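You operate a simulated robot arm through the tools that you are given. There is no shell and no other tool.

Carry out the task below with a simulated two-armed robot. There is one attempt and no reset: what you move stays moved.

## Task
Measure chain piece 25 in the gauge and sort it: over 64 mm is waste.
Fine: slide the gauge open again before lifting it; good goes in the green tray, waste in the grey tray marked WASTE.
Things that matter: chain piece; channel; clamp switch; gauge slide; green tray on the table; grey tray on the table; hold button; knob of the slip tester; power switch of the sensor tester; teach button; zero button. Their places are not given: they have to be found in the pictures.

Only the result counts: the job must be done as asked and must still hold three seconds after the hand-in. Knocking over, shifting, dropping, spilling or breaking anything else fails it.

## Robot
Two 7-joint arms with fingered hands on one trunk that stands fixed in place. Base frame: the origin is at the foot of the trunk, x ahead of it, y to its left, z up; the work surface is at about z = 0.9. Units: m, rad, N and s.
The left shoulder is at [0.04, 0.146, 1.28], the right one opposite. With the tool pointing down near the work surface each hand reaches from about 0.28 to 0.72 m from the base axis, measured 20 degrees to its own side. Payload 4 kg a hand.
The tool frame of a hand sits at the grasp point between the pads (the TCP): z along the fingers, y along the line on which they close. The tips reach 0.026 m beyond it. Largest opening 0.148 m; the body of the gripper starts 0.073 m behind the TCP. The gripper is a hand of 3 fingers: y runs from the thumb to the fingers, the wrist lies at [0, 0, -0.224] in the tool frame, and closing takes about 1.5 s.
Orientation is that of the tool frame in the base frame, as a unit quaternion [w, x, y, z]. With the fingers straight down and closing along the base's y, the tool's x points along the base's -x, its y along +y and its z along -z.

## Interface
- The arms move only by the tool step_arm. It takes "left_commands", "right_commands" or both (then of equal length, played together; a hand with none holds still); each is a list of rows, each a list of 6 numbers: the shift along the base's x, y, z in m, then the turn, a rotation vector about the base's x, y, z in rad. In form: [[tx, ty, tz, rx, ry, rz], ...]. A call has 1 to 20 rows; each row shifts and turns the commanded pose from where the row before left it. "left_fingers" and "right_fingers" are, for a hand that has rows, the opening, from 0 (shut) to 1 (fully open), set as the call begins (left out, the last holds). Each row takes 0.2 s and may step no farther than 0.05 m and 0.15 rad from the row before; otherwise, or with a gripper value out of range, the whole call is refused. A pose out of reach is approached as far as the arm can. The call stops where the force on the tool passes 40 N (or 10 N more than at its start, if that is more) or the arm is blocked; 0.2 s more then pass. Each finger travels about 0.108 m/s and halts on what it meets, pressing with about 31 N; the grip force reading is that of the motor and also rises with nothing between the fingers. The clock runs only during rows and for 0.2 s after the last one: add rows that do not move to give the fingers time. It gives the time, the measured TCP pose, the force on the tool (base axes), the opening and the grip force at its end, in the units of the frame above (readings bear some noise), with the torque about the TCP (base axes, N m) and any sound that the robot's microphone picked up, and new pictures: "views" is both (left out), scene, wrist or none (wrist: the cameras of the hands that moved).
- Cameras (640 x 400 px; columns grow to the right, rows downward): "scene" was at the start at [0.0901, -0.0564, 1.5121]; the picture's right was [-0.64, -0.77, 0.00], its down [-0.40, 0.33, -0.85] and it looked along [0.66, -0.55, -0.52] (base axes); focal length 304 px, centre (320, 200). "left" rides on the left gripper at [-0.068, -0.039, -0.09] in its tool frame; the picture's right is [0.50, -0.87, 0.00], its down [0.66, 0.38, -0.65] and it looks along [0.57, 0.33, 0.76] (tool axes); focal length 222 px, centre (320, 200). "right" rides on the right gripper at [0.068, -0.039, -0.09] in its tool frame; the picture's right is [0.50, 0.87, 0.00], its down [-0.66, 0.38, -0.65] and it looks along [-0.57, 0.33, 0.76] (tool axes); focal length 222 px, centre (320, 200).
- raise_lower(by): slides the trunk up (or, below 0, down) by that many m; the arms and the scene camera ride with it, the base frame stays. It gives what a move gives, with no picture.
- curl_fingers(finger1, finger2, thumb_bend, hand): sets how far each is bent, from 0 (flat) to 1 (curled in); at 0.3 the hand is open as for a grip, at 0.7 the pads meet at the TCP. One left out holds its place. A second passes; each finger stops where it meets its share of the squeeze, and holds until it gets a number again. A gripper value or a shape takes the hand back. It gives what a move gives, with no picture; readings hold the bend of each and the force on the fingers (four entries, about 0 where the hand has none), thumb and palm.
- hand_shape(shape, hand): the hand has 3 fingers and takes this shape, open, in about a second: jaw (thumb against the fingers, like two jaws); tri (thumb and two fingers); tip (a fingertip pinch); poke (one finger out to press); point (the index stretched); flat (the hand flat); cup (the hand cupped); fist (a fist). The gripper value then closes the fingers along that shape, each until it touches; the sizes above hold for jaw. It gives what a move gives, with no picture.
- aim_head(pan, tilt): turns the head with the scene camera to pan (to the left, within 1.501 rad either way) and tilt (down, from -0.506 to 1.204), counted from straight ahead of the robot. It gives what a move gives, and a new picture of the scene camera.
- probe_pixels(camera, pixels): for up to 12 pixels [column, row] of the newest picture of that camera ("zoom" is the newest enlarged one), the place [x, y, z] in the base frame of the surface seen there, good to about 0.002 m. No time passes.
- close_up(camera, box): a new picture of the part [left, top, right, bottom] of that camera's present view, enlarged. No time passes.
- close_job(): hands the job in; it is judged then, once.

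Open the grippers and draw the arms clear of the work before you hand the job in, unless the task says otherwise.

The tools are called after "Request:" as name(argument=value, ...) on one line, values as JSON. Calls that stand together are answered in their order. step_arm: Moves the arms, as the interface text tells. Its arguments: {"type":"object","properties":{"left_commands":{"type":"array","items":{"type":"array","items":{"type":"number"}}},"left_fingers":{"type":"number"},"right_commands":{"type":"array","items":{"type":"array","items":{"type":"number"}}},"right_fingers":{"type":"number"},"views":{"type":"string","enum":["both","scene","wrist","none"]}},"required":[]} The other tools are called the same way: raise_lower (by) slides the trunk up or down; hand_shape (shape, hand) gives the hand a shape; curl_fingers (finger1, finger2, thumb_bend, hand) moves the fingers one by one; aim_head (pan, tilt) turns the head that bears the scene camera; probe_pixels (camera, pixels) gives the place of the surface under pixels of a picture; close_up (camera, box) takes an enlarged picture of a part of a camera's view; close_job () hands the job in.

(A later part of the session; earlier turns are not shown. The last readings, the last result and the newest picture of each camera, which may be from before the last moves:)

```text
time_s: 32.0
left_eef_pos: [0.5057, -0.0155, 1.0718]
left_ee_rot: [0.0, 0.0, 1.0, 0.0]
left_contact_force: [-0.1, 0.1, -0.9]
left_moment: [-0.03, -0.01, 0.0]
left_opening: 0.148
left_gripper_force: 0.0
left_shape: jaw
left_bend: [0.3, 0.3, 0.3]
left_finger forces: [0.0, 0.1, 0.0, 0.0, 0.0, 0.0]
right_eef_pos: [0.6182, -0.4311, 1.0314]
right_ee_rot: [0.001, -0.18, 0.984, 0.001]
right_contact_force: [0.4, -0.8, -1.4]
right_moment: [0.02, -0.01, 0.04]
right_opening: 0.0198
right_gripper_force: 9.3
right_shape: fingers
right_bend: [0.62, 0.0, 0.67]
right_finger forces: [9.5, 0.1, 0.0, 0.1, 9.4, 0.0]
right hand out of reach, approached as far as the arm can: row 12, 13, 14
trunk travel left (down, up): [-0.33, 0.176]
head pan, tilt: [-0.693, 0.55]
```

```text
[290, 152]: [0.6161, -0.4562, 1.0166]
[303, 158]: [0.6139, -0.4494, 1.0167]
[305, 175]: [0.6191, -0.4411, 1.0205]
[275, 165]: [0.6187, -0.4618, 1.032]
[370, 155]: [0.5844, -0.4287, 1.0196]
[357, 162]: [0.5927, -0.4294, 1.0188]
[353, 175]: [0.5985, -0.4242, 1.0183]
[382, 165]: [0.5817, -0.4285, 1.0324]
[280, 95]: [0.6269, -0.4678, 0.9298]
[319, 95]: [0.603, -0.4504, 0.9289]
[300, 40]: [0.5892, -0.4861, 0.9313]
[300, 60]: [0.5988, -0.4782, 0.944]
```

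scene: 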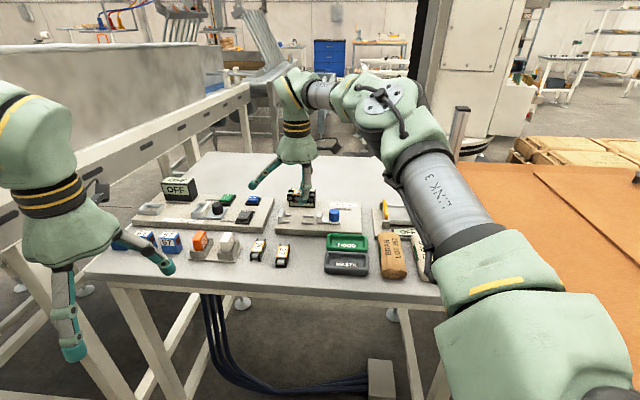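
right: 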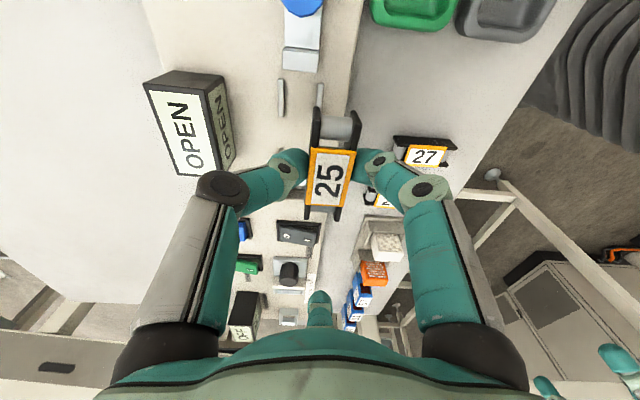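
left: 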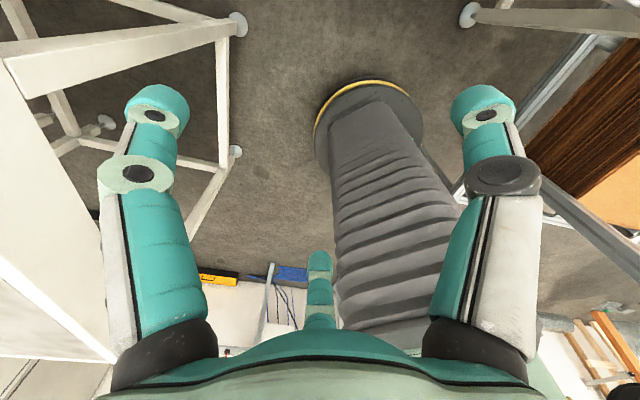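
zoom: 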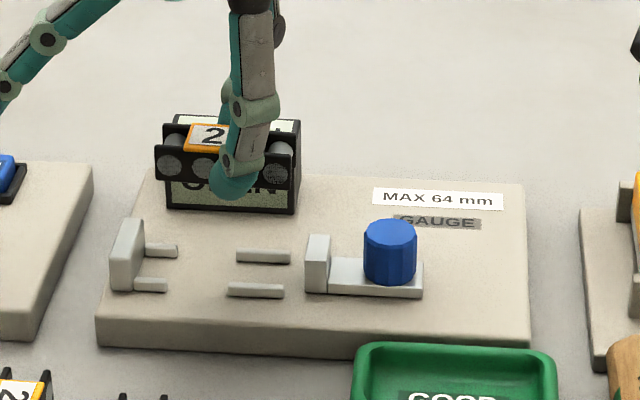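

Rails' centre line, the rail gap (u 0.121–0.153) and anvil face (u≈0.1705) are now known. I add a 5.5° roll about the piece's axis so the wrist comes nearer and the commanded point (0.6455,-0.4306) becomes reachable.

Request:
step_arm(right_commands=[[0, 0.001, 0, -0.0224, -0.0229, 0], [0, 0.001, 0, -0.0224, -0.0229, 0], [0, 0, 0, -0.0223, -0.0229, 0], [0, 0, -0.02, 0, 0, 0], [0, 0, 0, 0, 0, 0], [0, 0, 0, 0, 0, 0]])

```text
time_s: 33.4
left_eef_pos: [0.5048, -0.0152, 1.07]
left_ee_rot: [0.0, 0.0, 1.0, 0.0]
left_contact_force: [-0.2, 0.8, -0.6]
left_moment: [-0.02, 0.0, 0.0]
left_opening: 0.1479
left_gripper_force: 0.0
left_shape: jaw
left_bend: [0.3, 0.3, 0.3]
left_finger forces: [0.0, 0.0, 0.0, 0.0, 0.0, 0.0]
right_eef_pos: [0.6161, -0.4294, 1.0123]
right_ee_rot: [0.028, -0.179, 0.983, -0.039]
right_contact_force: [-0.3, 0.2, -1.3]
right_moment: [-0.03, -0.01, -0.03]
right_opening: 0.0201
right_gripper_force: 9.4
right_shape: fingers
right_bend: [0.62, 0.0, 0.67]
right_finger forces: [9.5, 0.0, 0.0, 0.1, 9.3, 0.1]
trunk travel left (down, up): [-0.33, 0.176]
head pan, tilt: [-0.693, 0.55]
```

scene: 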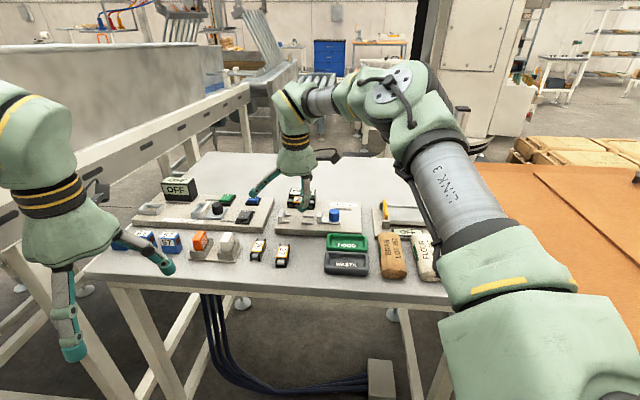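
right: 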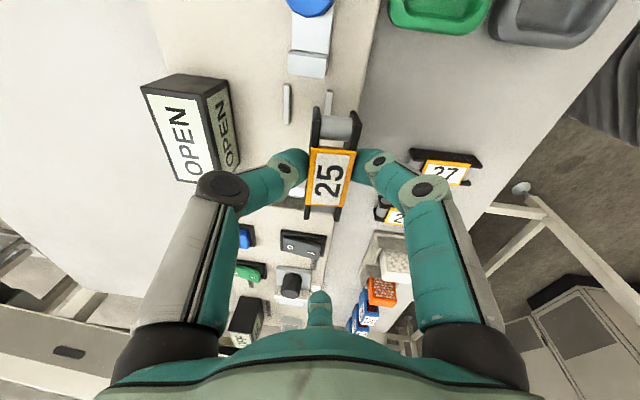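

The target was kept at the reached place, so with the tilt on I now step the remaining (+0.029,-0.001) outward.

Request:
step_arm(right_commands=[[0.008, -0.0003, 0, 0, 0, 0], [0.008, -0.0003, 0, 0, 0, 0], [0.008, -0.0003, 0, 0, 0, 0], [0.0054, -0.0003, 0, 0, 0, 0], [0, 0, 0, 0, 0, 0]], views="wrist")

```text
time_s: 34.6
left_eef_pos: [0.5061, -0.0152, 1.0705]
left_ee_rot: [0.0, 0.0, 1.0, 0.0]
left_contact_force: [0.1, 0.7, 0.4]
left_moment: [-0.02, -0.04, 0.01]
left_opening: 0.1477
left_gripper_force: 0.1
left_shape: jaw
left_bend: [0.3, 0.3, 0.3]
left_finger forces: [0.0, 0.0, 0.1, 0.0, 0.0, 0.1]
right_eef_pos: [0.6318, -0.4292, 1.0127]
right_ee_rot: [0.028, -0.179, 0.983, -0.039]
right_contact_force: [-0.6, 0.2, -0.7]
right_moment: [0.02, 0.0, -0.02]
right_opening: 0.0197
right_gripper_force: 9.5
right_shape: fingers
right_bend: [0.62, 0.0, 0.67]
right_finger forces: [9.4, 0.0, 0.0, 0.1, 9.5, 0.0]
right hand out of reach, approached as far as the arm can: row 3, 4
trunk travel left (down, up): [-0.33, 0.176]
head pan, tilt: [-0.693, 0.55]
```

right: 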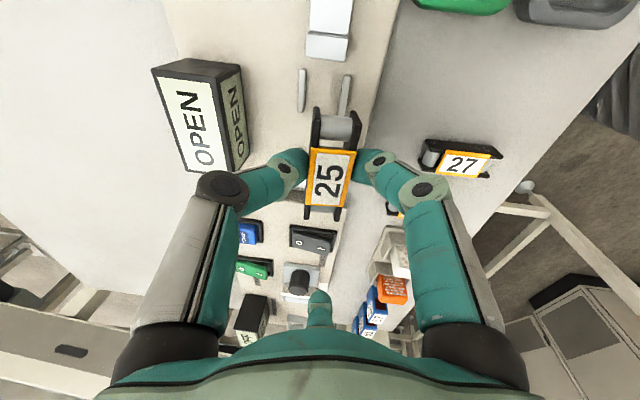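

Reached x 0.632; I descend to TCP z 0.98 (closer to shoulder level gives extra reach) and then try small outward steps.

Request:
step_arm(right_commands=[[0, 0, -0.011, 0, 0, 0], [0, 0, -0.011, 0, 0, 0], [0, 0, -0.01, 0, 0, 0], [0.002, 0, 0, 0, 0, 0], [0.002, 0, 0, 0, 0, 0], [0.002, 0, 0, 0, 0, 0], [0.002, 0, 0, 0, 0, 0], [0.002, 0, 0, 0, 0, 0], [0.002, 0, 0, 0, 0, 0], [0.0017, -0.0014, 0, 0, 0, 0], [0, 0, 0, 0, 0, 0]], views="wrist")

```text
time_s: 37.0
left_eef_pos: [0.5047, -0.015, 1.0705]
left_ee_rot: [0.0, -0.001, 1.0, -0.001]
left_contact_force: [0.6, -1.3, -0.2]
left_moment: [-0.03, 0.02, 0.02]
left_opening: 0.148
left_gripper_force: 0.0
left_shape: jaw
left_bend: [0.3, 0.3, 0.3]
left_finger forces: [0.0, 0.0, 0.1, 0.0, 0.0, 0.0]
right_eef_pos: [0.6288, -0.4288, 0.9842]
right_ee_rot: [0.03, -0.179, 0.983, -0.039]
right_contact_force: [-0.1, 0.0, -0.8]
right_moment: [0.02, -0.02, -0.02]
right_opening: 0.0196
right_gripper_force: 9.1
right_shape: fingers
right_bend: [0.62, 0.0, 0.67]
right_finger forces: [9.5, 0.0, 0.0, 0.0, 9.4, 0.1]
right hand out of reach, approached as far as the arm can: row 3, 5, 7, 9
trunk travel left (down, up): [-0.33, 0.176]
head pan, tilt: [-0.693, 0.55]
```

right: 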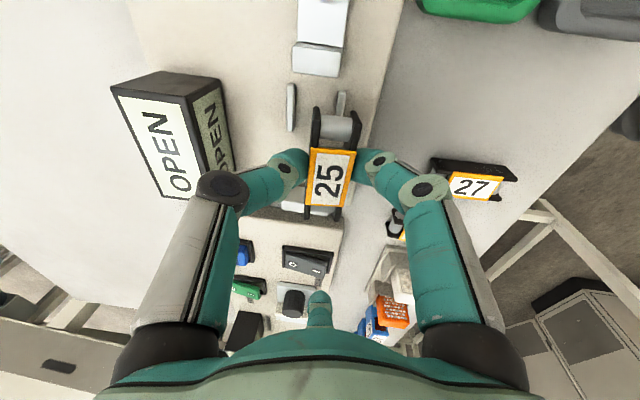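

Lower heights reach less, so the wrist being above the shoulder hurts. I raise the trunk 0.08 m and try the outward step again.

Request:
raise_lower(by=0.08)

Request:
step_arm(right_commands=[[0, 0, -0.02, 0, 0, 0], [0, 0, -0.02, 0, 0, 0], [0, 0, -0.02, 0, 0, 0], [0, 0, -0.019, 0, 0, 0], [0.004, 0, 0, 0, 0, 0], [0.004, 0, 0, 0, 0, 0], [0.004, -0.0009, 0, 0, 0, 0], [0.0047, -0.0009, 0, 0, 0, 0], [0, 0, 0, 0, 0, 0]], views="wrist")

```text
time_s: 38.2
left_eef_pos: [0.5048, -0.0134, 1.1508]
left_ee_rot: [0.0, 0.0, 1.0, 0.0]
left_contact_force: [0.5, -0.2, -0.3]
left_moment: [0.01, -0.04, -0.01]
left_opening: 0.1477
left_gripper_force: 0.1
left_shape: jaw
left_bend: [0.3, 0.3, 0.3]
left_finger forces: [0.0, 0.0, 0.0, 0.0, 0.0, 0.1]
right_eef_pos: [0.628, -0.4305, 1.0645]
right_ee_rot: [0.029, -0.179, 0.983, -0.038]
right_contact_force: [0.8, -0.6, -2.0]
right_moment: [0.03, 0.0, -0.02]
right_opening: 0.0198
right_gripper_force: 9.3
right_shape: fingers
right_bend: [0.62, 0.0, 0.67]
right_finger forces: [9.5, 0.0, 0.0, 0.0, 9.5, 0.0]
trunk travel left (down, up): [-0.41, 0.096]
head pan, tilt: [-0.693, 0.55]
```

```text
time_s: 40.2
left_eef_pos: [0.505, -0.0147, 1.1519]
left_ee_rot: [0.001, 0.0, 1.0, 0.0]
left_contact_force: [0.0, 0.0, 1.2]
left_moment: [-0.04, -0.02, -0.01]
left_opening: 0.1478
left_gripper_force: 0.0
left_shape: jaw
left_bend: [0.3, 0.3, 0.3]
left_finger forces: [0.1, 0.1, 0.1, 0.1, 0.0, 0.0]
right_eef_pos: [0.6081, -0.4322, 1.0016]
right_ee_rot: [0.031, -0.18, 0.982, -0.039]
right_contact_force: [-0.2, 0.5, -0.6]
right_moment: [0.02, -0.04, 0.01]
right_opening: 0.0197
right_gripper_force: 8.5
right_shape: fingers
right_bend: [0.62, 0.0, 0.67]
right_finger forces: [9.5, 0.1, 0.1, 0.0, 9.5, 0.0]
right hand out of reach, approached as far as the arm can: row 1, 2, 3, 4, 5, 6, 7, 8
trunk travel left (down, up): [-0.41, 0.096]
head pan, tilt: [-0.693, 0.55]
```

right: 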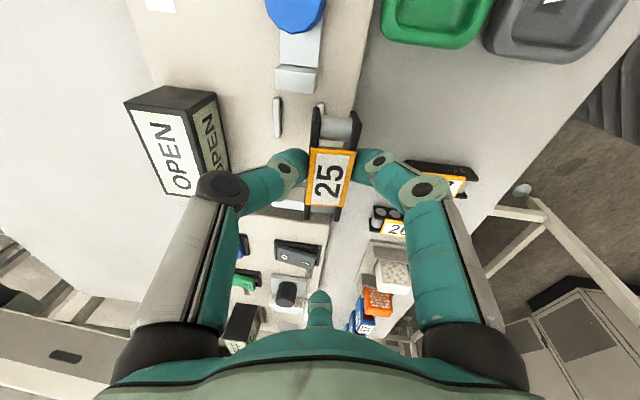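

Raising made it worse, and the elbow is clearly not stretched, so a joint limit (probably from the hand's yaw) is likely the cause. I test: turn the hand −40° here and try moving outward.

Request:
step_arm(right_commands=[[0, 0, 0.01, 0, 0, -0.14], [0, 0, 0.01, 0, 0, -0.14], [0, 0, 0, 0, 0, -0.14], [0, 0, 0, 0, 0, -0.14], [0, 0, 0, 0, 0, -0.14], [0.01, 0, 0, 0, 0, 0], [0.01, 0, 0, 0, 0, 0], [0.01, 0, 0, 0, 0, 0], [0.01, 0, 0, 0, 0, 0], [0, 0, 0, 0, 0, 0]], views="scene")

```text
time_s: 42.4
left_eef_pos: [0.5059, -0.0141, 1.1505]
left_ee_rot: [0.0, 0.0, 1.0, -0.001]
left_contact_force: [0.7, 1.5, -0.3]
left_moment: [0.03, 0.02, -0.02]
left_opening: 0.1478
left_gripper_force: 0.1
left_shape: jaw
left_bend: [0.3, 0.3, 0.3]
left_finger forces: [0.1, 0.1, 0.0, 0.0, 0.0, 0.0]
right_eef_pos: [0.6074, -0.4292, 1.0332]
right_ee_rot: [0.015, 0.169, 0.984, -0.046]
right_contact_force: [1.3, 0.3, -0.3]
right_moment: [0.02, 0.0, 0.03]
right_opening: 0.0197
right_gripper_force: 9.7
right_shape: fingers
right_bend: [0.62, 0.0, 0.67]
right_finger forces: [9.5, 0.0, 0.0, 0.1, 9.5, 0.1]
right hand out of reach, approached as far as the arm can: row 5, 6, 7, 8, 9
trunk travel left (down, up): [-0.41, 0.096]
head pan, tilt: [-0.693, 0.55]
```

scene: 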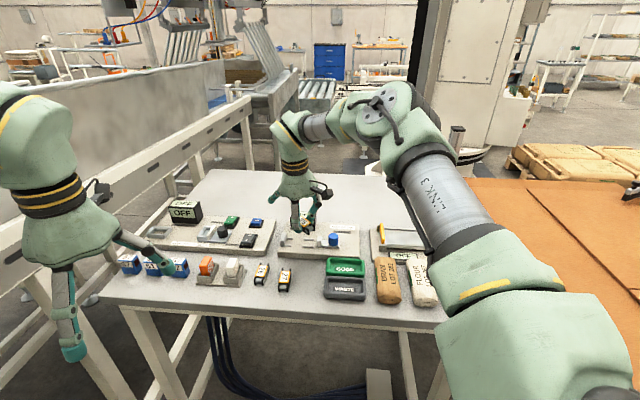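

The limit depends on wrist height above the shoulder rather than yaw, so lowering the trunk further helps. I raise both hands 0.18 m (turning the right one back +40°) and then lower the trunk 0.18 m.

Request:
step_arm(right_commands=[[-0.003, 0, 0.02, 0, 0, 0.14], [-0.003, 0, 0.02, 0, 0, 0.14], [0, 0, 0.02, 0, 0, 0.14], [0, 0, 0.02, 0, 0, 0.14], [0, 0, 0.02, 0, 0, 0.14], [0, 0, 0.02, 0, 0, 0], [0, 0, 0.02, 0, 0, 0], [0, 0, 0.02, 0, 0, 0], [0, 0, 0.02, 0, 0, 0], [0, 0, 0, 0, 0, 0]], left_commands=[[0, 0, 0.02, 0, 0, 0], [0, 0, 0.02, 0, 0, 0], [0, 0, 0.02, 0, 0, 0], [0, 0, 0.02, 0, 0, 0], [0, 0, 0.02, 0, 0, 0], [0, 0, 0.02, 0, 0, 0], [0, 0, 0.02, 0, 0, 0], [0, 0, 0.02, 0, 0, 0], [0, 0, 0.02, 0, 0, 0], [0, 0, 0, 0, 0, 0]], views="scene")

Request:
raise_lower(by=-0.18)

Request:
aim_head(pan=-0.6, tilt=0.4)

```text
time_s: 44.6
left_eef_pos: [0.5072, -0.0151, 1.331]
left_ee_rot: [0.0, 0.0, 1.0, 0.0]
left_contact_force: [0.7, -0.3, 0.4]
left_moment: [-0.02, 0.0, -0.02]
left_opening: 0.1477
left_gripper_force: 0.1
left_shape: jaw
left_bend: [0.3, 0.3, 0.3]
left_finger forces: [0.0, 0.1, 0.0, 0.0, 0.0, 0.0]
right_eef_pos: [0.6025, -0.4317, 1.2141]
right_ee_rot: [0.03, -0.18, 0.982, -0.039]
right_contact_force: [-0.7, -0.5, -1.6]
right_moment: [0.01, -0.01, 0.04]
right_opening: 0.02
right_gripper_force: 9.5
right_shape: fingers
right_bend: [0.62, 0.0, 0.67]
right_finger forces: [9.5, 0.0, 0.0, 0.0, 9.3, 0.0]
trunk travel left (down, up): [-0.41, 0.096]
head pan, tilt: [-0.693, 0.55]
```

scene: 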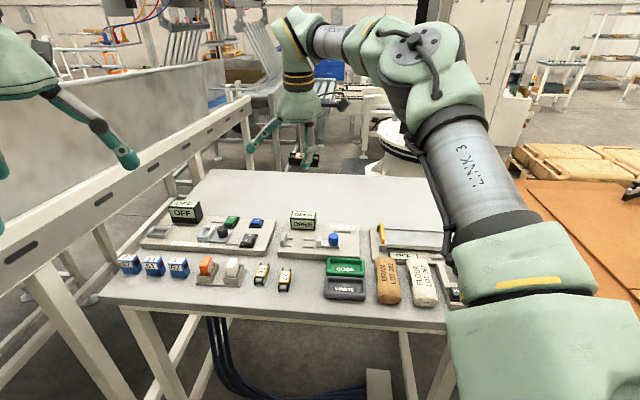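

```text
time_s: 46.6
left_eef_pos: [0.5047, -0.0138, 1.1531]
left_ee_rot: [0.0, 0.0, 1.0, 0.0]
left_contact_force: [-0.2, 0.2, 0.1]
left_moment: [0.0, 0.0, -0.01]
left_opening: 0.1478
left_gripper_force: 0.0
left_shape: jaw
left_bend: [0.3, 0.3, 0.3]
left_finger forces: [0.0, 0.0, 0.0, 0.0, 0.1, 0.0]
right_eef_pos: [0.6017, -0.4319, 1.0354]
right_ee_rot: [0.029, -0.18, 0.982, -0.039]
right_contact_force: [0.3, -0.4, -1.3]
right_moment: [-0.01, -0.02, -0.01]
right_opening: 0.0197
right_gripper_force: 9.7
right_shape: fingers
right_bend: [0.62, 0.0, 0.67]
right_finger forces: [9.5, 0.0, 0.0, 0.2, 9.2, 0.0]
trunk travel left (down, up): [-0.23, 0.276]
head pan, tilt: [-0.693, 0.55]
```

```text
time_s: 47.3
left_eef_pos: [0.5075, -0.0136, 1.1522]
left_ee_rot: [0.0, 0.001, 1.0, 0.0]
left_contact_force: [-0.3, 0.0, 0.0]
left_moment: [-0.02, 0.01, 0.01]
left_opening: 0.1481
left_gripper_force: 0.1
left_shape: jaw
left_bend: [0.3, 0.3, 0.3]
left_finger forces: [0.0, 0.0, 0.1, 0.1, 0.1, 0.0]
right_eef_pos: [0.6029, -0.4301, 1.0347]
right_ee_rot: [0.03, -0.18, 0.983, -0.039]
right_contact_force: [0.1, -0.4, -1.8]
right_moment: [-0.02, -0.01, 0.01]
right_opening: 0.0195
right_gripper_force: 9.5
right_shape: fingers
right_bend: [0.62, 0.0, 0.67]
right_finger forces: [9.4, 0.0, 0.1, 0.1, 9.4, 0.1]
trunk travel left (down, up): [-0.23, 0.276]
head pan, tilt: [-0.6, 0.4]
```

scene: 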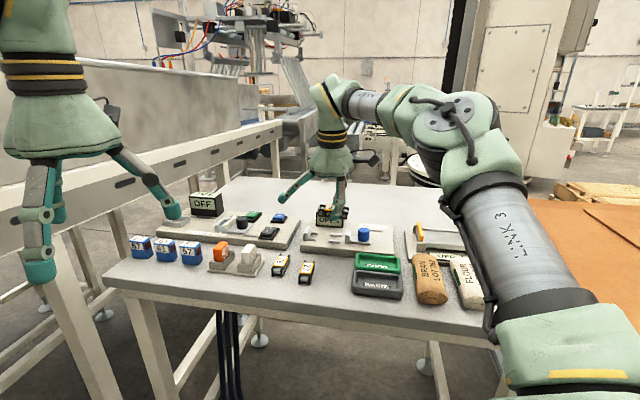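

Trunk is now low and the arm looks free. I move out to (0.6455,-0.4306) while descending to z 0.985.

Request:
step_arm(right_commands=[[0.007, 0, -0.01, 0, 0, 0], [0.007, 0, -0.01, 0, 0, 0], [0.007, 0, -0.01, 0, 0, 0], [0.007, 0, -0.01, 0, 0, 0], [0.007, 0, -0.01, 0, 0, 0], [0.007, 0, 0, 0, 0, 0], [0.001, 0, 0, 0, 0, 0], [0, 0, 0, 0, 0, 0]])

```text
time_s: 49.1
left_eef_pos: [0.5048, -0.0144, 1.1513]
left_ee_rot: [-0.001, 0.0, 1.0, 0.001]
left_contact_force: [-1.2, -0.5, -1.1]
left_moment: [0.0, 0.02, 0.05]
left_opening: 0.1477
left_gripper_force: 0.0
left_shape: jaw
left_bend: [0.3, 0.3, 0.3]
left_finger forces: [0.1, 0.0, 0.1, 0.1, 0.0, 0.0]
right_eef_pos: [0.6322, -0.43, 0.9818]
right_ee_rot: [0.03, -0.18, 0.982, -0.04]
right_contact_force: [0.6, 0.3, -1.1]
right_moment: [-0.01, 0.02, 0.0]
right_opening: 0.0197
right_gripper_force: 10.0
right_shape: fingers
right_bend: [0.62, 0.0, 0.67]
right_finger forces: [9.4, 0.0, 0.0, 0.1, 9.2, 0.0]
right hand out of reach, approached as far as the arm can: row 5, 6
trunk travel left (down, up): [-0.23, 0.276]
head pan, tilt: [-0.6, 0.4]
```

scene: 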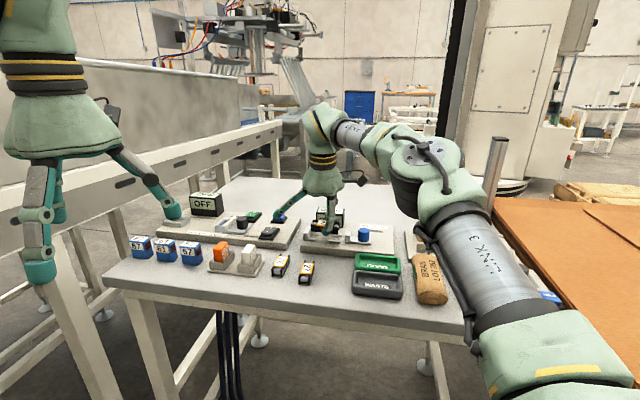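
right: 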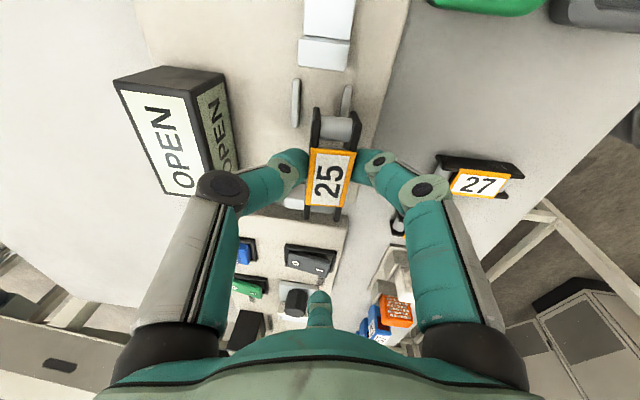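

Reach stays about 13 mm short; I add 4° more roll about the piece axis (total ≈9.5°) and step outward in small steps.

Request:
step_arm(right_commands=[[0, 0, 0.004, -0.0245, -0.025, 0], [0, 0, 0.002, -0.0245, -0.025, 0], [0.003, 0, 0, 0, 0, 0], [0.003, 0, 0, 0, 0, 0], [0.003, 0, 0, 0, 0, 0], [0.002, 0, 0, 0, 0, 0], [0.002, 0, 0, 0, 0, 0], [0, 0, 0, 0, 0, 0]])

```text
time_s: 50.9
left_eef_pos: [0.5065, -0.0147, 1.151]
left_ee_rot: [0.0, -0.001, 1.0, 0.0]
left_contact_force: [0.9, -1.1, -0.8]
left_moment: [0.03, 0.03, 0.02]
left_opening: 0.1481
left_gripper_force: 0.0
left_shape: jaw
left_bend: [0.3, 0.3, 0.3]
left_finger forces: [0.1, 0.0, 0.0, 0.1, 0.1, 0.0]
right_eef_pos: [0.643, -0.429, 0.9902]
right_ee_rot: [0.05, -0.18, 0.98, -0.068]
right_contact_force: [0.0, -0.3, -1.8]
right_moment: [-0.02, -0.02, -0.02]
right_opening: 0.0194
right_gripper_force: 9.5
right_shape: fingers
right_bend: [0.62, 0.0, 0.67]
right_finger forces: [9.5, 0.0, 0.0, 0.0, 9.1, 0.1]
trunk travel left (down, up): [-0.23, 0.276]
head pan, tilt: [-0.6, 0.4]
```

scene: 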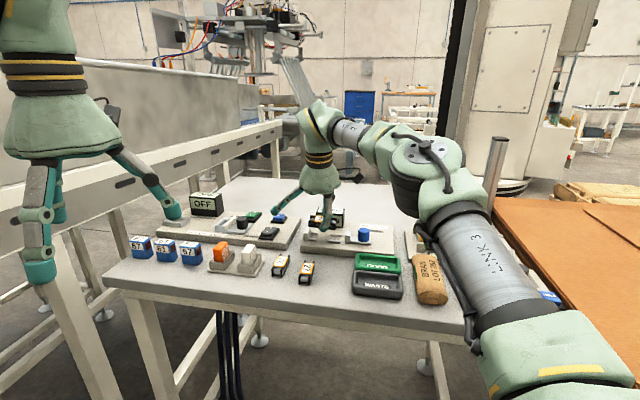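
right: 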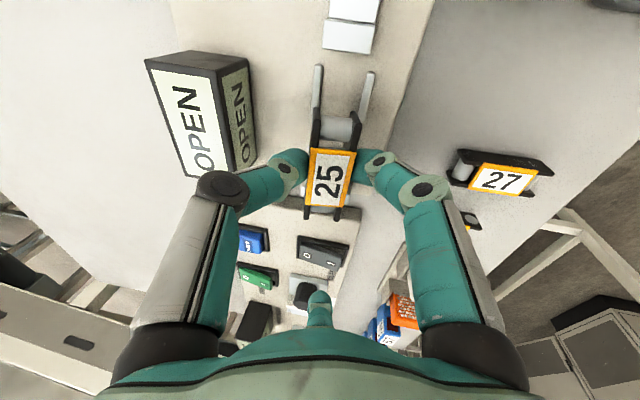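

No reach warning now, at (0.643,-0.429,0.990). I measure the piece's actual pose over the channel.

Request:
probe_pixels(camera="right", pixels=[[313, 150], [353, 152], [308, 204], [340, 206], [312, 175], [348, 178], [320, 80], [368, 85], [350, 40], [318, 117], [353, 122], [337, 60]])

Request:
close_up(camera="scene", box=[290, 190, 390, 260])

Request:
close_up(camera="right", box=[250, 50, 410, 220])

```text
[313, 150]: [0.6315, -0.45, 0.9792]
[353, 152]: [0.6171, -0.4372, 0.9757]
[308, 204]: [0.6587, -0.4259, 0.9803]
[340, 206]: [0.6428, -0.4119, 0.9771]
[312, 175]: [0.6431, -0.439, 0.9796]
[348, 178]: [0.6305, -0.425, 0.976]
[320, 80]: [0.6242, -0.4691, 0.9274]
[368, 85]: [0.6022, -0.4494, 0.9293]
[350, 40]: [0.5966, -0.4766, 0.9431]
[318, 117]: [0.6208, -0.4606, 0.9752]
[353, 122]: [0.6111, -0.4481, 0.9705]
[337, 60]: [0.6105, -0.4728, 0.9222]
```

```text
5.71 times, centred on (340, 225) of scene
```

zoom: 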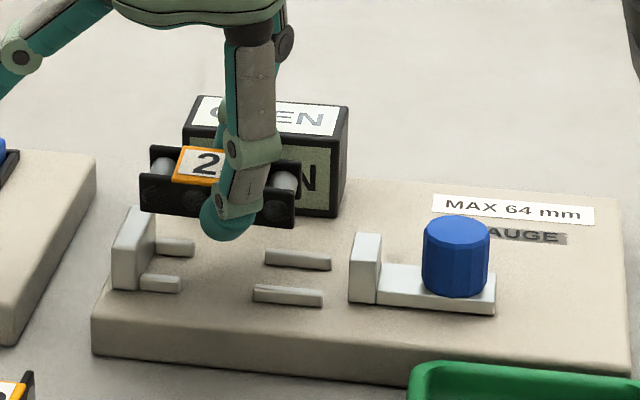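

```text
2.35 times, centred on (330, 135) of right
```

zoom: 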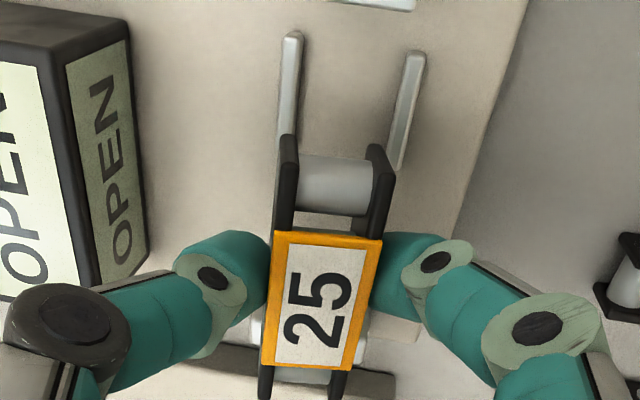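

Piece centre is at u 0.1367, w 0.7609 (bottom), target w 0.7597. I probe the near plate's ends and finger1's tip extent in the scene zoom to check the anvil and rail-gap clearance.

Request:
close_up(camera="scene", box=[290, 190, 390, 260])

Request:
probe_pixels(camera="zoom", pixels=[[143, 190], [290, 212], [204, 222], [225, 225], [246, 220], [225, 236], [181, 284], [256, 295], [320, 297], [145, 283], [158, 250], [160, 190]])

Request:
probe_pixels(camera="zoom", pixels=[[141, 180], [293, 195], [293, 222], [142, 205], [266, 258], [330, 264], [192, 247], [155, 225], [350, 255], [362, 290], [200, 270], [240, 275]])

```text
5.71 times, centred on (340, 225) of scene
```

zoom: 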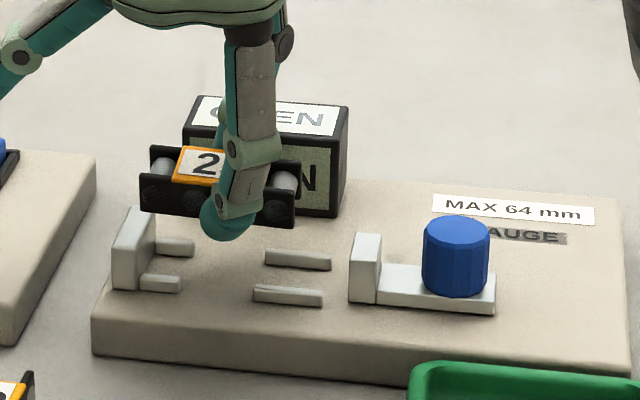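

```text
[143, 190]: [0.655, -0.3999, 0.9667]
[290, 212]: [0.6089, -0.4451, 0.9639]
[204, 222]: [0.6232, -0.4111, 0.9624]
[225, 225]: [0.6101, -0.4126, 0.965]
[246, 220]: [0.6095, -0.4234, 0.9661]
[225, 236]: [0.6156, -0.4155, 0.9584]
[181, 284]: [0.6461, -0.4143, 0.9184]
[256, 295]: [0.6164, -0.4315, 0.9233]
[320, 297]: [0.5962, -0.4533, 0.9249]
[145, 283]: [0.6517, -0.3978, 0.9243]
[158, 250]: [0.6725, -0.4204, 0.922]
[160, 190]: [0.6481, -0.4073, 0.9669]
```

```text
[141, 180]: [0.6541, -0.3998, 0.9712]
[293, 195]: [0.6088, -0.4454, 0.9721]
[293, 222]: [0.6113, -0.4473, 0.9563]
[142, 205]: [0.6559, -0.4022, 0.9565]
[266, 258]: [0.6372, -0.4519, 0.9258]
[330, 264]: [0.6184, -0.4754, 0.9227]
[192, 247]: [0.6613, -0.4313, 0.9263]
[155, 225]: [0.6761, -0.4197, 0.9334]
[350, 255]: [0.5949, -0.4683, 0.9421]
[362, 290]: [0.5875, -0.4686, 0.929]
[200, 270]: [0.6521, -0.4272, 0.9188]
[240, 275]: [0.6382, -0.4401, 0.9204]
```

In this orientation finger1 would land on the rail end, with no slack against the anvil. Turning the hand by 180° moves the contact toward the anvil side and also needs less reach; I back off, undo the tilt and yaw −180° in the air.

Request:
step_arm(right_commands=[[-0.008, 0.003, 0.012, 0.029, 0.0297, 0], [-0.008, 0.003, 0.012, 0.029, 0.0297, 0], [-0.008, 0.003, 0.012, 0.029, 0.0297, 0], [-0.008, 0.003, 0.012, 0.029, 0.0297, 0], [-0.008, 0.003, 0, 0, 0, -0.1], [0, 0, 0, 0, 0, -0.14], [0, 0, 0, 0, 0, -0.14], [0, 0, 0, 0, 0, -0.14], [0, 0, 0, 0, 0, -0.14], [0, 0, 0, 0, 0, -0.14], [0, 0, 0, 0, 0, -0.14], [0, 0, 0, 0, 0, -0.14], [0, 0, 0, 0, 0, -0.14], [0, 0, 0, 0, 0, -0.14], [0, 0, 0, 0, 0, -0.14], [0, 0, 0, 0, 0, -0.14], [0, 0, 0, 0, 0, 0]])

```text
time_s: 54.5
left_eef_pos: [0.5067, -0.0139, 1.1526]
left_ee_rot: [0.0, 0.0, 1.0, -0.001]
left_contact_force: [-0.4, -0.4, -0.3]
left_moment: [0.02, -0.02, -0.02]
left_opening: 0.1477
left_gripper_force: 0.2
left_shape: jaw
left_bend: [0.3, 0.3, 0.3]
left_finger forces: [0.0, 0.0, 0.0, 0.1, 0.1, 0.0]
right_eef_pos: [0.5979, -0.4142, 1.0355]
right_ee_rot: [0.002, 0.596, 0.803, -0.002]
right_contact_force: [0.5, -0.3, -1.0]
right_moment: [-0.01, -0.03, -0.05]
right_opening: 0.0201
right_gripper_force: 9.3
right_shape: fingers
right_bend: [0.62, 0.0, 0.67]
right_finger forces: [9.4, 0.0, 0.1, 0.0, 9.3, 0.0]
right hand out of reach, approached as far as the arm can: row 1, 4
trunk travel left (down, up): [-0.23, 0.276]
head pan, tilt: [-0.6, 0.4]
```

scene: 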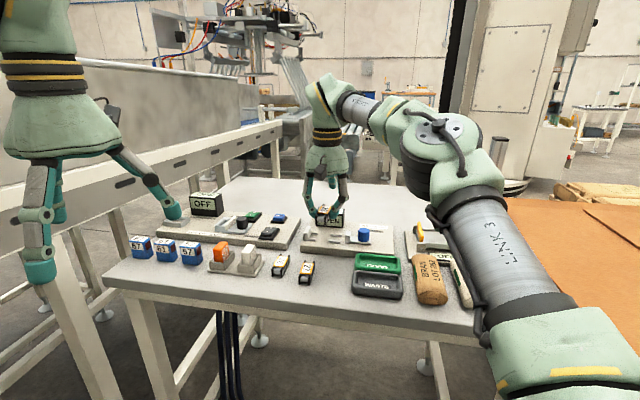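
right: 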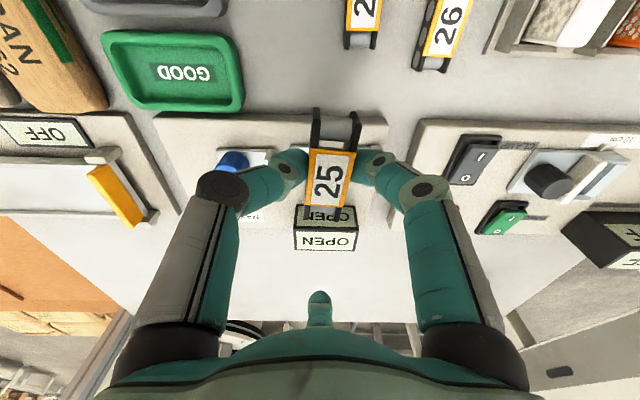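

Yaw is halfway with no trouble (heading 16.8°). I turn the remaining −86°.

Request:
step_arm(right_commands=[[0, 0, 0, 0, 0, -0.1366], [0, 0, 0, 0, 0, -0.1366], [0, 0, 0, 0, 0, -0.1366], [0, 0, 0, 0, 0, -0.1366], [0, 0, 0, 0, 0, -0.1366], [0, 0, 0, 0, 0, -0.1366], [0, 0, 0, 0, 0, -0.1366], [0, 0, 0, 0, 0, -0.1366], [0, 0, 0, 0, 0, -0.1366], [0, 0, 0, 0, 0, -0.1366], [0, 0, 0, 0, 0, -0.1366], [0, 0, 0, 0, 0, 0]])

```text
time_s: 57.1
left_eef_pos: [0.5057, -0.014, 1.1521]
left_ee_rot: [0.0, 0.0, 1.0, 0.0]
left_contact_force: [-0.6, 0.1, 0.5]
left_moment: [-0.02, 0.0, 0.0]
left_opening: 0.1479
left_gripper_force: 0.0
left_shape: jaw
left_bend: [0.3, 0.3, 0.3]
left_finger forces: [0.1, 0.1, 0.0, 0.0, 0.1, 0.0]
right_eef_pos: [0.5792, -0.4717, 1.0715]
right_ee_rot: [-0.003, 0.977, 0.212, -0.004]
right_contact_force: [0.9, -0.6, -1.0]
right_moment: [0.0, 0.04, -0.03]
right_opening: 0.0198
right_gripper_force: 9.2
right_shape: fingers
right_bend: [0.62, 0.0, 0.67]
right_finger forces: [9.2, 0.0, 0.0, 0.0, 9.3, 0.1]
right hand out of reach, approached as far as the arm can: row 8, 9, 10, 11
trunk travel left (down, up): [-0.23, 0.276]
head pan, tilt: [-0.6, 0.4]
```

scene: 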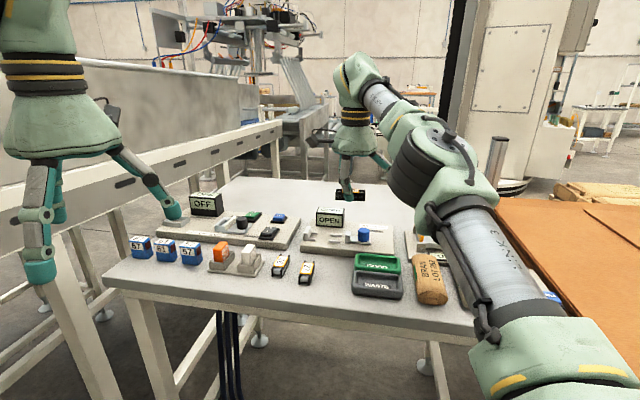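
right: 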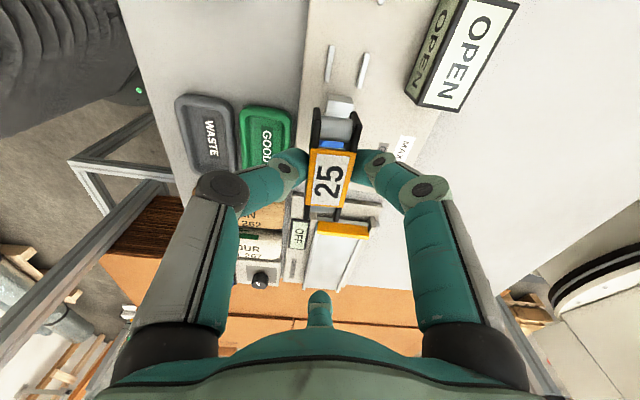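

The yaw hits a limit near −45°, so I'll set the piece down in the free gap beside piece 27 (axis along the gauge direction) and regrip it with fingers 1+2, thumb idle. First I turn back by +160° while moving toward (0.53,-0.375).

Request:
step_arm(right_commands=[[0, 0, 0, 0, 0, 0.14], [0, 0, 0, 0, 0, 0.14], [0, 0, 0, 0, 0, 0.14], [0, 0, 0, 0, 0, 0.14], [0, 0, 0, 0, 0, 0.14], [0, 0, 0, 0, 0, 0.14], [-0.004, 0.008, 0, 0, 0, 0.14], [-0.004, 0.008, 0, 0, 0, 0.14], [-0.004, 0.008, 0, 0, 0, 0.14], [-0.004, 0.008, 0, 0, 0, 0.14], [-0.004, 0.008, 0, 0, 0, 0.14], [-0.004, 0.008, 0, 0, 0, 0.14], [-0.004, 0.008, 0, 0, 0, 0.14], [-0.004, 0.008, 0, 0, 0, 0.14], [-0.004, 0.008, 0, 0, 0, 0.14], [-0.004, 0.008, 0, 0, 0, 0.14], [-0.004, 0.008, 0, 0, 0, 0.14], [-0.004, 0.008, 0, 0, 0, 0.14], [0, 0, 0, 0, 0, 0.14], [0, 0, 0, 0, 0, 0.14]])

```text
time_s: 61.3
left_eef_pos: [0.5066, -0.0145, 1.1519]
left_ee_rot: [-0.001, 0.0, 1.0, -0.001]
left_contact_force: [-0.1, -0.4, -0.1]
left_moment: [0.01, 0.0, 0.01]
left_opening: 0.1478
left_gripper_force: 0.1
left_shape: jaw
left_bend: [0.3, 0.3, 0.3]
left_finger forces: [0.0, 0.0, 0.1, 0.1, 0.1, 0.1]
right_eef_pos: [0.5306, -0.376, 1.0717]
right_ee_rot: [0.001, -0.044, 0.999, -0.001]
right_contact_force: [0.3, 0.1, -0.6]
right_moment: [0.01, 0.0, -0.01]
right_opening: 0.0199
right_gripper_force: 9.6
right_shape: fingers
right_bend: [0.62, 0.0, 0.67]
right_finger forces: [9.3, 0.1, 0.0, 0.0, 9.2, 0.0]
trunk travel left (down, up): [-0.23, 0.276]
head pan, tilt: [-0.6, 0.4]
```

scene: 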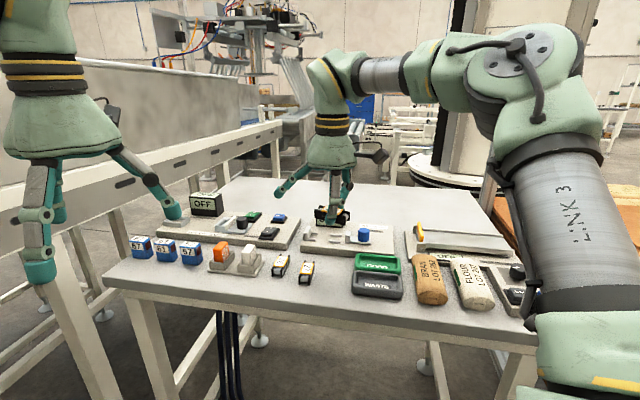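
right: 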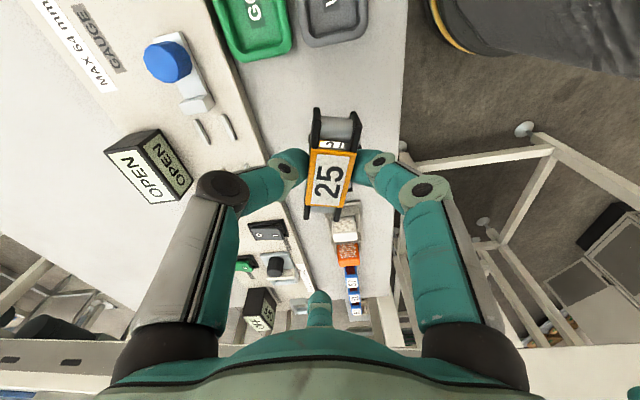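

Heading is 95°; I turn +15.7°, align over (0.5315,-0.3748), and check what is under idle finger2 (white block holder) before descending.

Request:
step_arm(right_commands=[[0.0009, 0.0012, 0, 0, 0, 0.137], [0, 0, -0.02, 0, 0, 0.137], [0, 0, -0.03, 0, 0, 0], [0, 0, -0.03, 0, 0, 0], [0, 0, 0, 0, 0, 0]])

Request:
close_up(camera="scene", box=[200, 180, 400, 310])

Request:
probe_pixels(camera="scene", pixels=[[247, 247], [252, 252], [222, 243], [240, 270], [258, 260], [280, 258], [306, 265]])

```text
time_s: 62.5
left_eef_pos: [0.5051, -0.0138, 1.152]
left_ee_rot: [0.0, -0.001, 1.0, 0.001]
left_contact_force: [0.3, 0.1, 0.5]
left_moment: [0.0, 0.02, -0.04]
left_opening: 0.148
left_gripper_force: 0.1
left_shape: jaw
left_bend: [0.3, 0.3, 0.3]
left_finger forces: [0.1, 0.0, 0.0, 0.0, 0.0, 0.0]
right_eef_pos: [0.5317, -0.3729, 0.9909]
right_ee_rot: [0.004, -0.179, 0.984, -0.001]
right_contact_force: [-0.7, -0.1, -0.9]
right_moment: [-0.03, -0.02, 0.01]
right_opening: 0.0197
right_gripper_force: 9.7
right_shape: fingers
right_bend: [0.62, 0.0, 0.67]
right_finger forces: [9.4, 0.0, 0.1, 0.0, 9.2, 0.0]
trunk travel left (down, up): [-0.23, 0.276]
head pan, tilt: [-0.6, 0.4]
```

scene: 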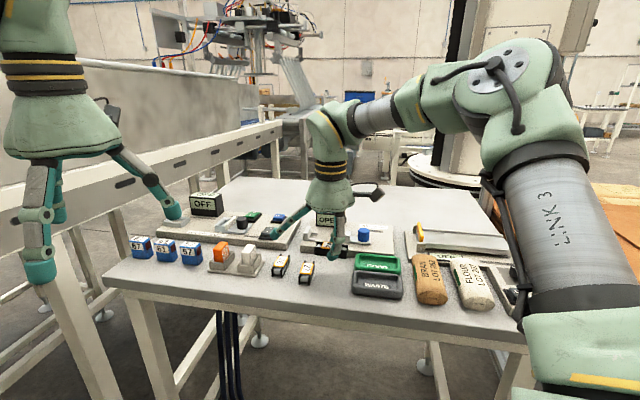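
right: 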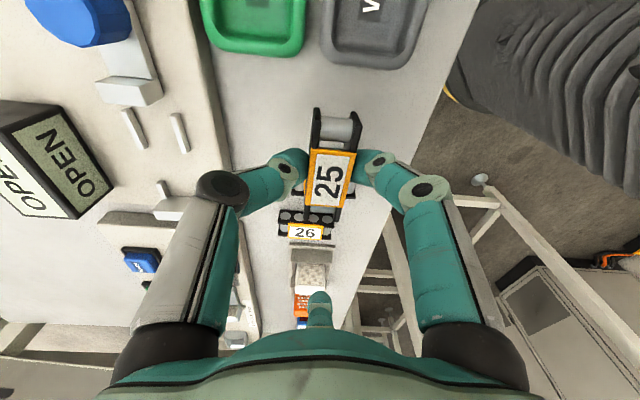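

```text
3.08 times, centred on (300, 245) of scene
```

zoom: 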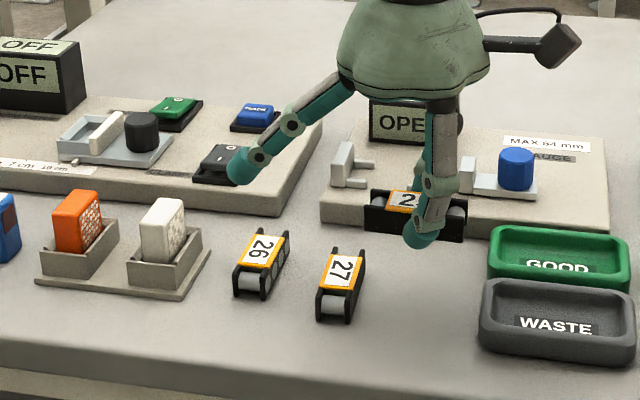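

```text
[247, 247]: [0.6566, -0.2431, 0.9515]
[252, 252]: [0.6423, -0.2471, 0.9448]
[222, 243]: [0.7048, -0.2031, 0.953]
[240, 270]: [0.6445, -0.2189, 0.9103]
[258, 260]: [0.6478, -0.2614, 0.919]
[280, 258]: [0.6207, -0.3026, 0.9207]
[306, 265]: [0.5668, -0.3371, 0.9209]
```

Finger2's tip will be well short of the white block (0.645,-0.245). I shift 2.5 mm toward the trays and lower the piece to just above the table (TCP z ≈0.932).

Request:
step_arm(right_commands=[[-0.0017, -0.0018, -0.015, 0, 0, 0], [0, 0, -0.015, 0, 0, 0], [0, 0, -0.015, 0, 0, 0], [0, 0, -0.008, 0, 0, 0], [0, 0, -0.005, 0, 0, 0], [0, 0, 0, 0, 0, 0]])

Request:
close_up(camera="scene", box=[260, 210, 380, 290])

```text
time_s: 63.9
left_eef_pos: [0.5049, -0.0138, 1.1509]
left_ee_rot: [-0.001, 0.001, 1.0, 0.0]
left_contact_force: [0.3, 0.4, -0.1]
left_moment: [0.0, 0.01, -0.02]
left_opening: 0.148
left_gripper_force: 0.1
left_shape: jaw
left_bend: [0.3, 0.3, 0.3]
left_finger forces: [0.0, 0.1, 0.1, 0.0, 0.0, 0.0]
right_eef_pos: [0.5306, -0.3756, 0.9336]
right_ee_rot: [0.002, -0.179, 0.984, 0.0]
right_contact_force: [0.3, 0.2, -0.5]
right_moment: [0.02, -0.01, -0.04]
right_opening: 0.0194
right_gripper_force: 9.2
right_shape: fingers
right_bend: [0.62, 0.0, 0.67]
right_finger forces: [9.4, 0.0, 0.1, 0.1, 9.2, 0.0]
trunk travel left (down, up): [-0.23, 0.276]
head pan, tilt: [-0.6, 0.4]
```

scene: 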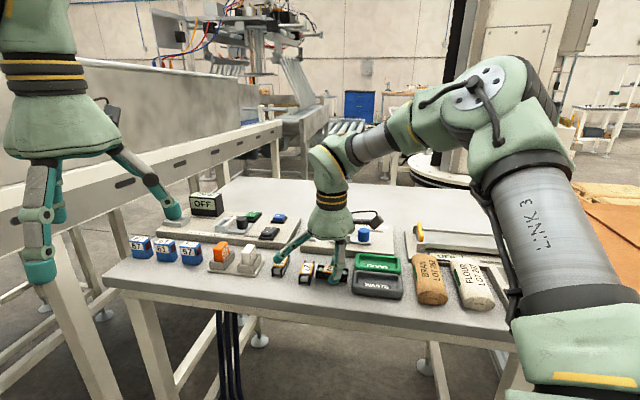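
right: 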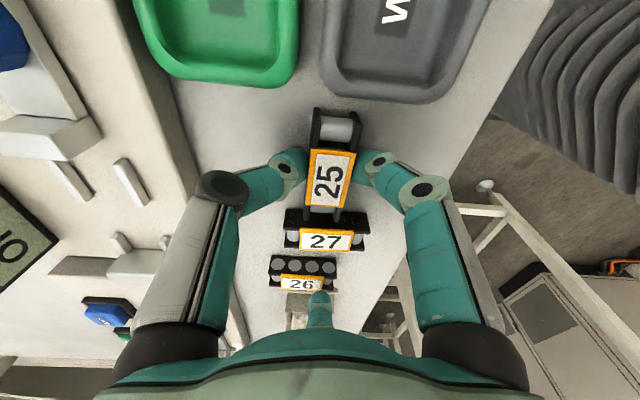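

```text
5.00 times, centred on (320, 250) of scene
```

zoom: 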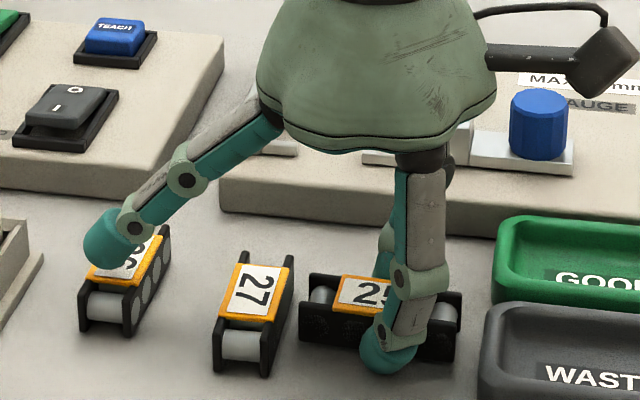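

Piece is a few mm above the table, near 27's side. I shift 2 mm away from 27, lower 3.5 mm, then open thumb and finger1 gently.

Request:
step_arm(right_commands=[[-0.0014, -0.0014, 0, 0, 0, 0], [0, 0, -0.002, 0, 0, 0], [0, 0, -0.0015, 0, 0, 0], [0, 0, 0, 0, 0, 0]], views="none")

Request:
curl_fingers(hand="right", finger1=0.56, thumb_bend=0.57)

Request:
close_up(camera="scene", box=[260, 210, 380, 290])

Request:
close_up(camera="right", box=[200, 60, 440, 280])

```text
time_s: 64.9
left_eef_pos: [0.5056, -0.0141, 1.1537]
left_ee_rot: [0.0, 0.0, 1.0, 0.0]
left_contact_force: [0.3, -1.0, 0.3]
left_moment: [-0.02, 0.0, 0.01]
left_opening: 0.1477
left_gripper_force: 0.1
left_shape: jaw
left_bend: [0.3, 0.3, 0.3]
left_finger forces: [0.0, 0.0, 0.0, 0.1, 0.0, 0.0]
right_eef_pos: [0.5288, -0.3773, 0.9312]
right_ee_rot: [0.002, -0.18, 0.984, -0.001]
right_contact_force: [0.1, -1.9, 6.3]
right_moment: [-0.02, 0.06, -0.01]
right_opening: 0.0196
right_gripper_force: 11.2
right_shape: fingers
right_bend: [0.62, 0.0, 0.67]
right_finger forces: [10.6, 0.0, 0.0, 0.1, 11.7, 0.0]
trunk travel left (down, up): [-0.23, 0.276]
head pan, tilt: [-0.6, 0.4]
```

```text
time_s: 65.9
left_eef_pos: [0.5061, -0.0127, 1.1526]
left_ee_rot: [0.001, 0.0, 1.0, 0.0]
left_contact_force: [-1.1, -0.3, 0.9]
left_moment: [0.0, 0.0, 0.04]
left_opening: 0.148
left_gripper_force: 0.1
left_shape: jaw
left_bend: [0.3, 0.3, 0.3]
left_finger forces: [0.0, 0.0, 0.0, 0.1, 0.0, 0.0]
right_eef_pos: [0.5289, -0.3757, 0.9333]
right_ee_rot: [0.004, -0.18, 0.984, -0.002]
right_contact_force: [2.4, 3.3, 17.3]
right_moment: [-0.13, 0.02, 0.07]
right_opening: 0.0333
right_gripper_force: 9.1
right_shape: fingers
right_bend: [0.59, 0.0, 0.58]
right_finger forces: [8.0, 0.0, 0.0, 0.0, 8.7, 0.0]
trunk travel left (down, up): [-0.23, 0.276]
head pan, tilt: [-0.6, 0.4]
```

```text
5.00 times, centred on (320, 250) of scene
```

zoom: 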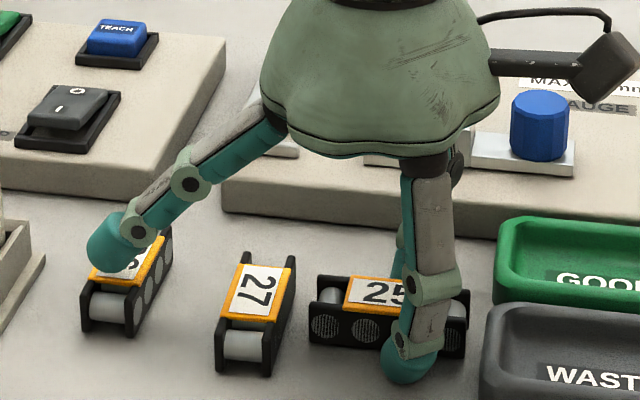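

```text
1.82 times, centred on (320, 170) of right
```

zoom: 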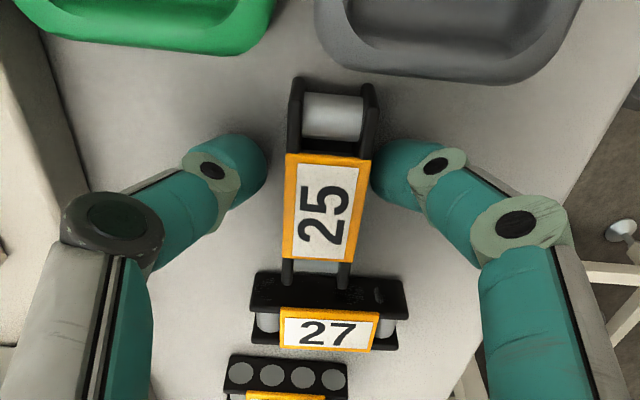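

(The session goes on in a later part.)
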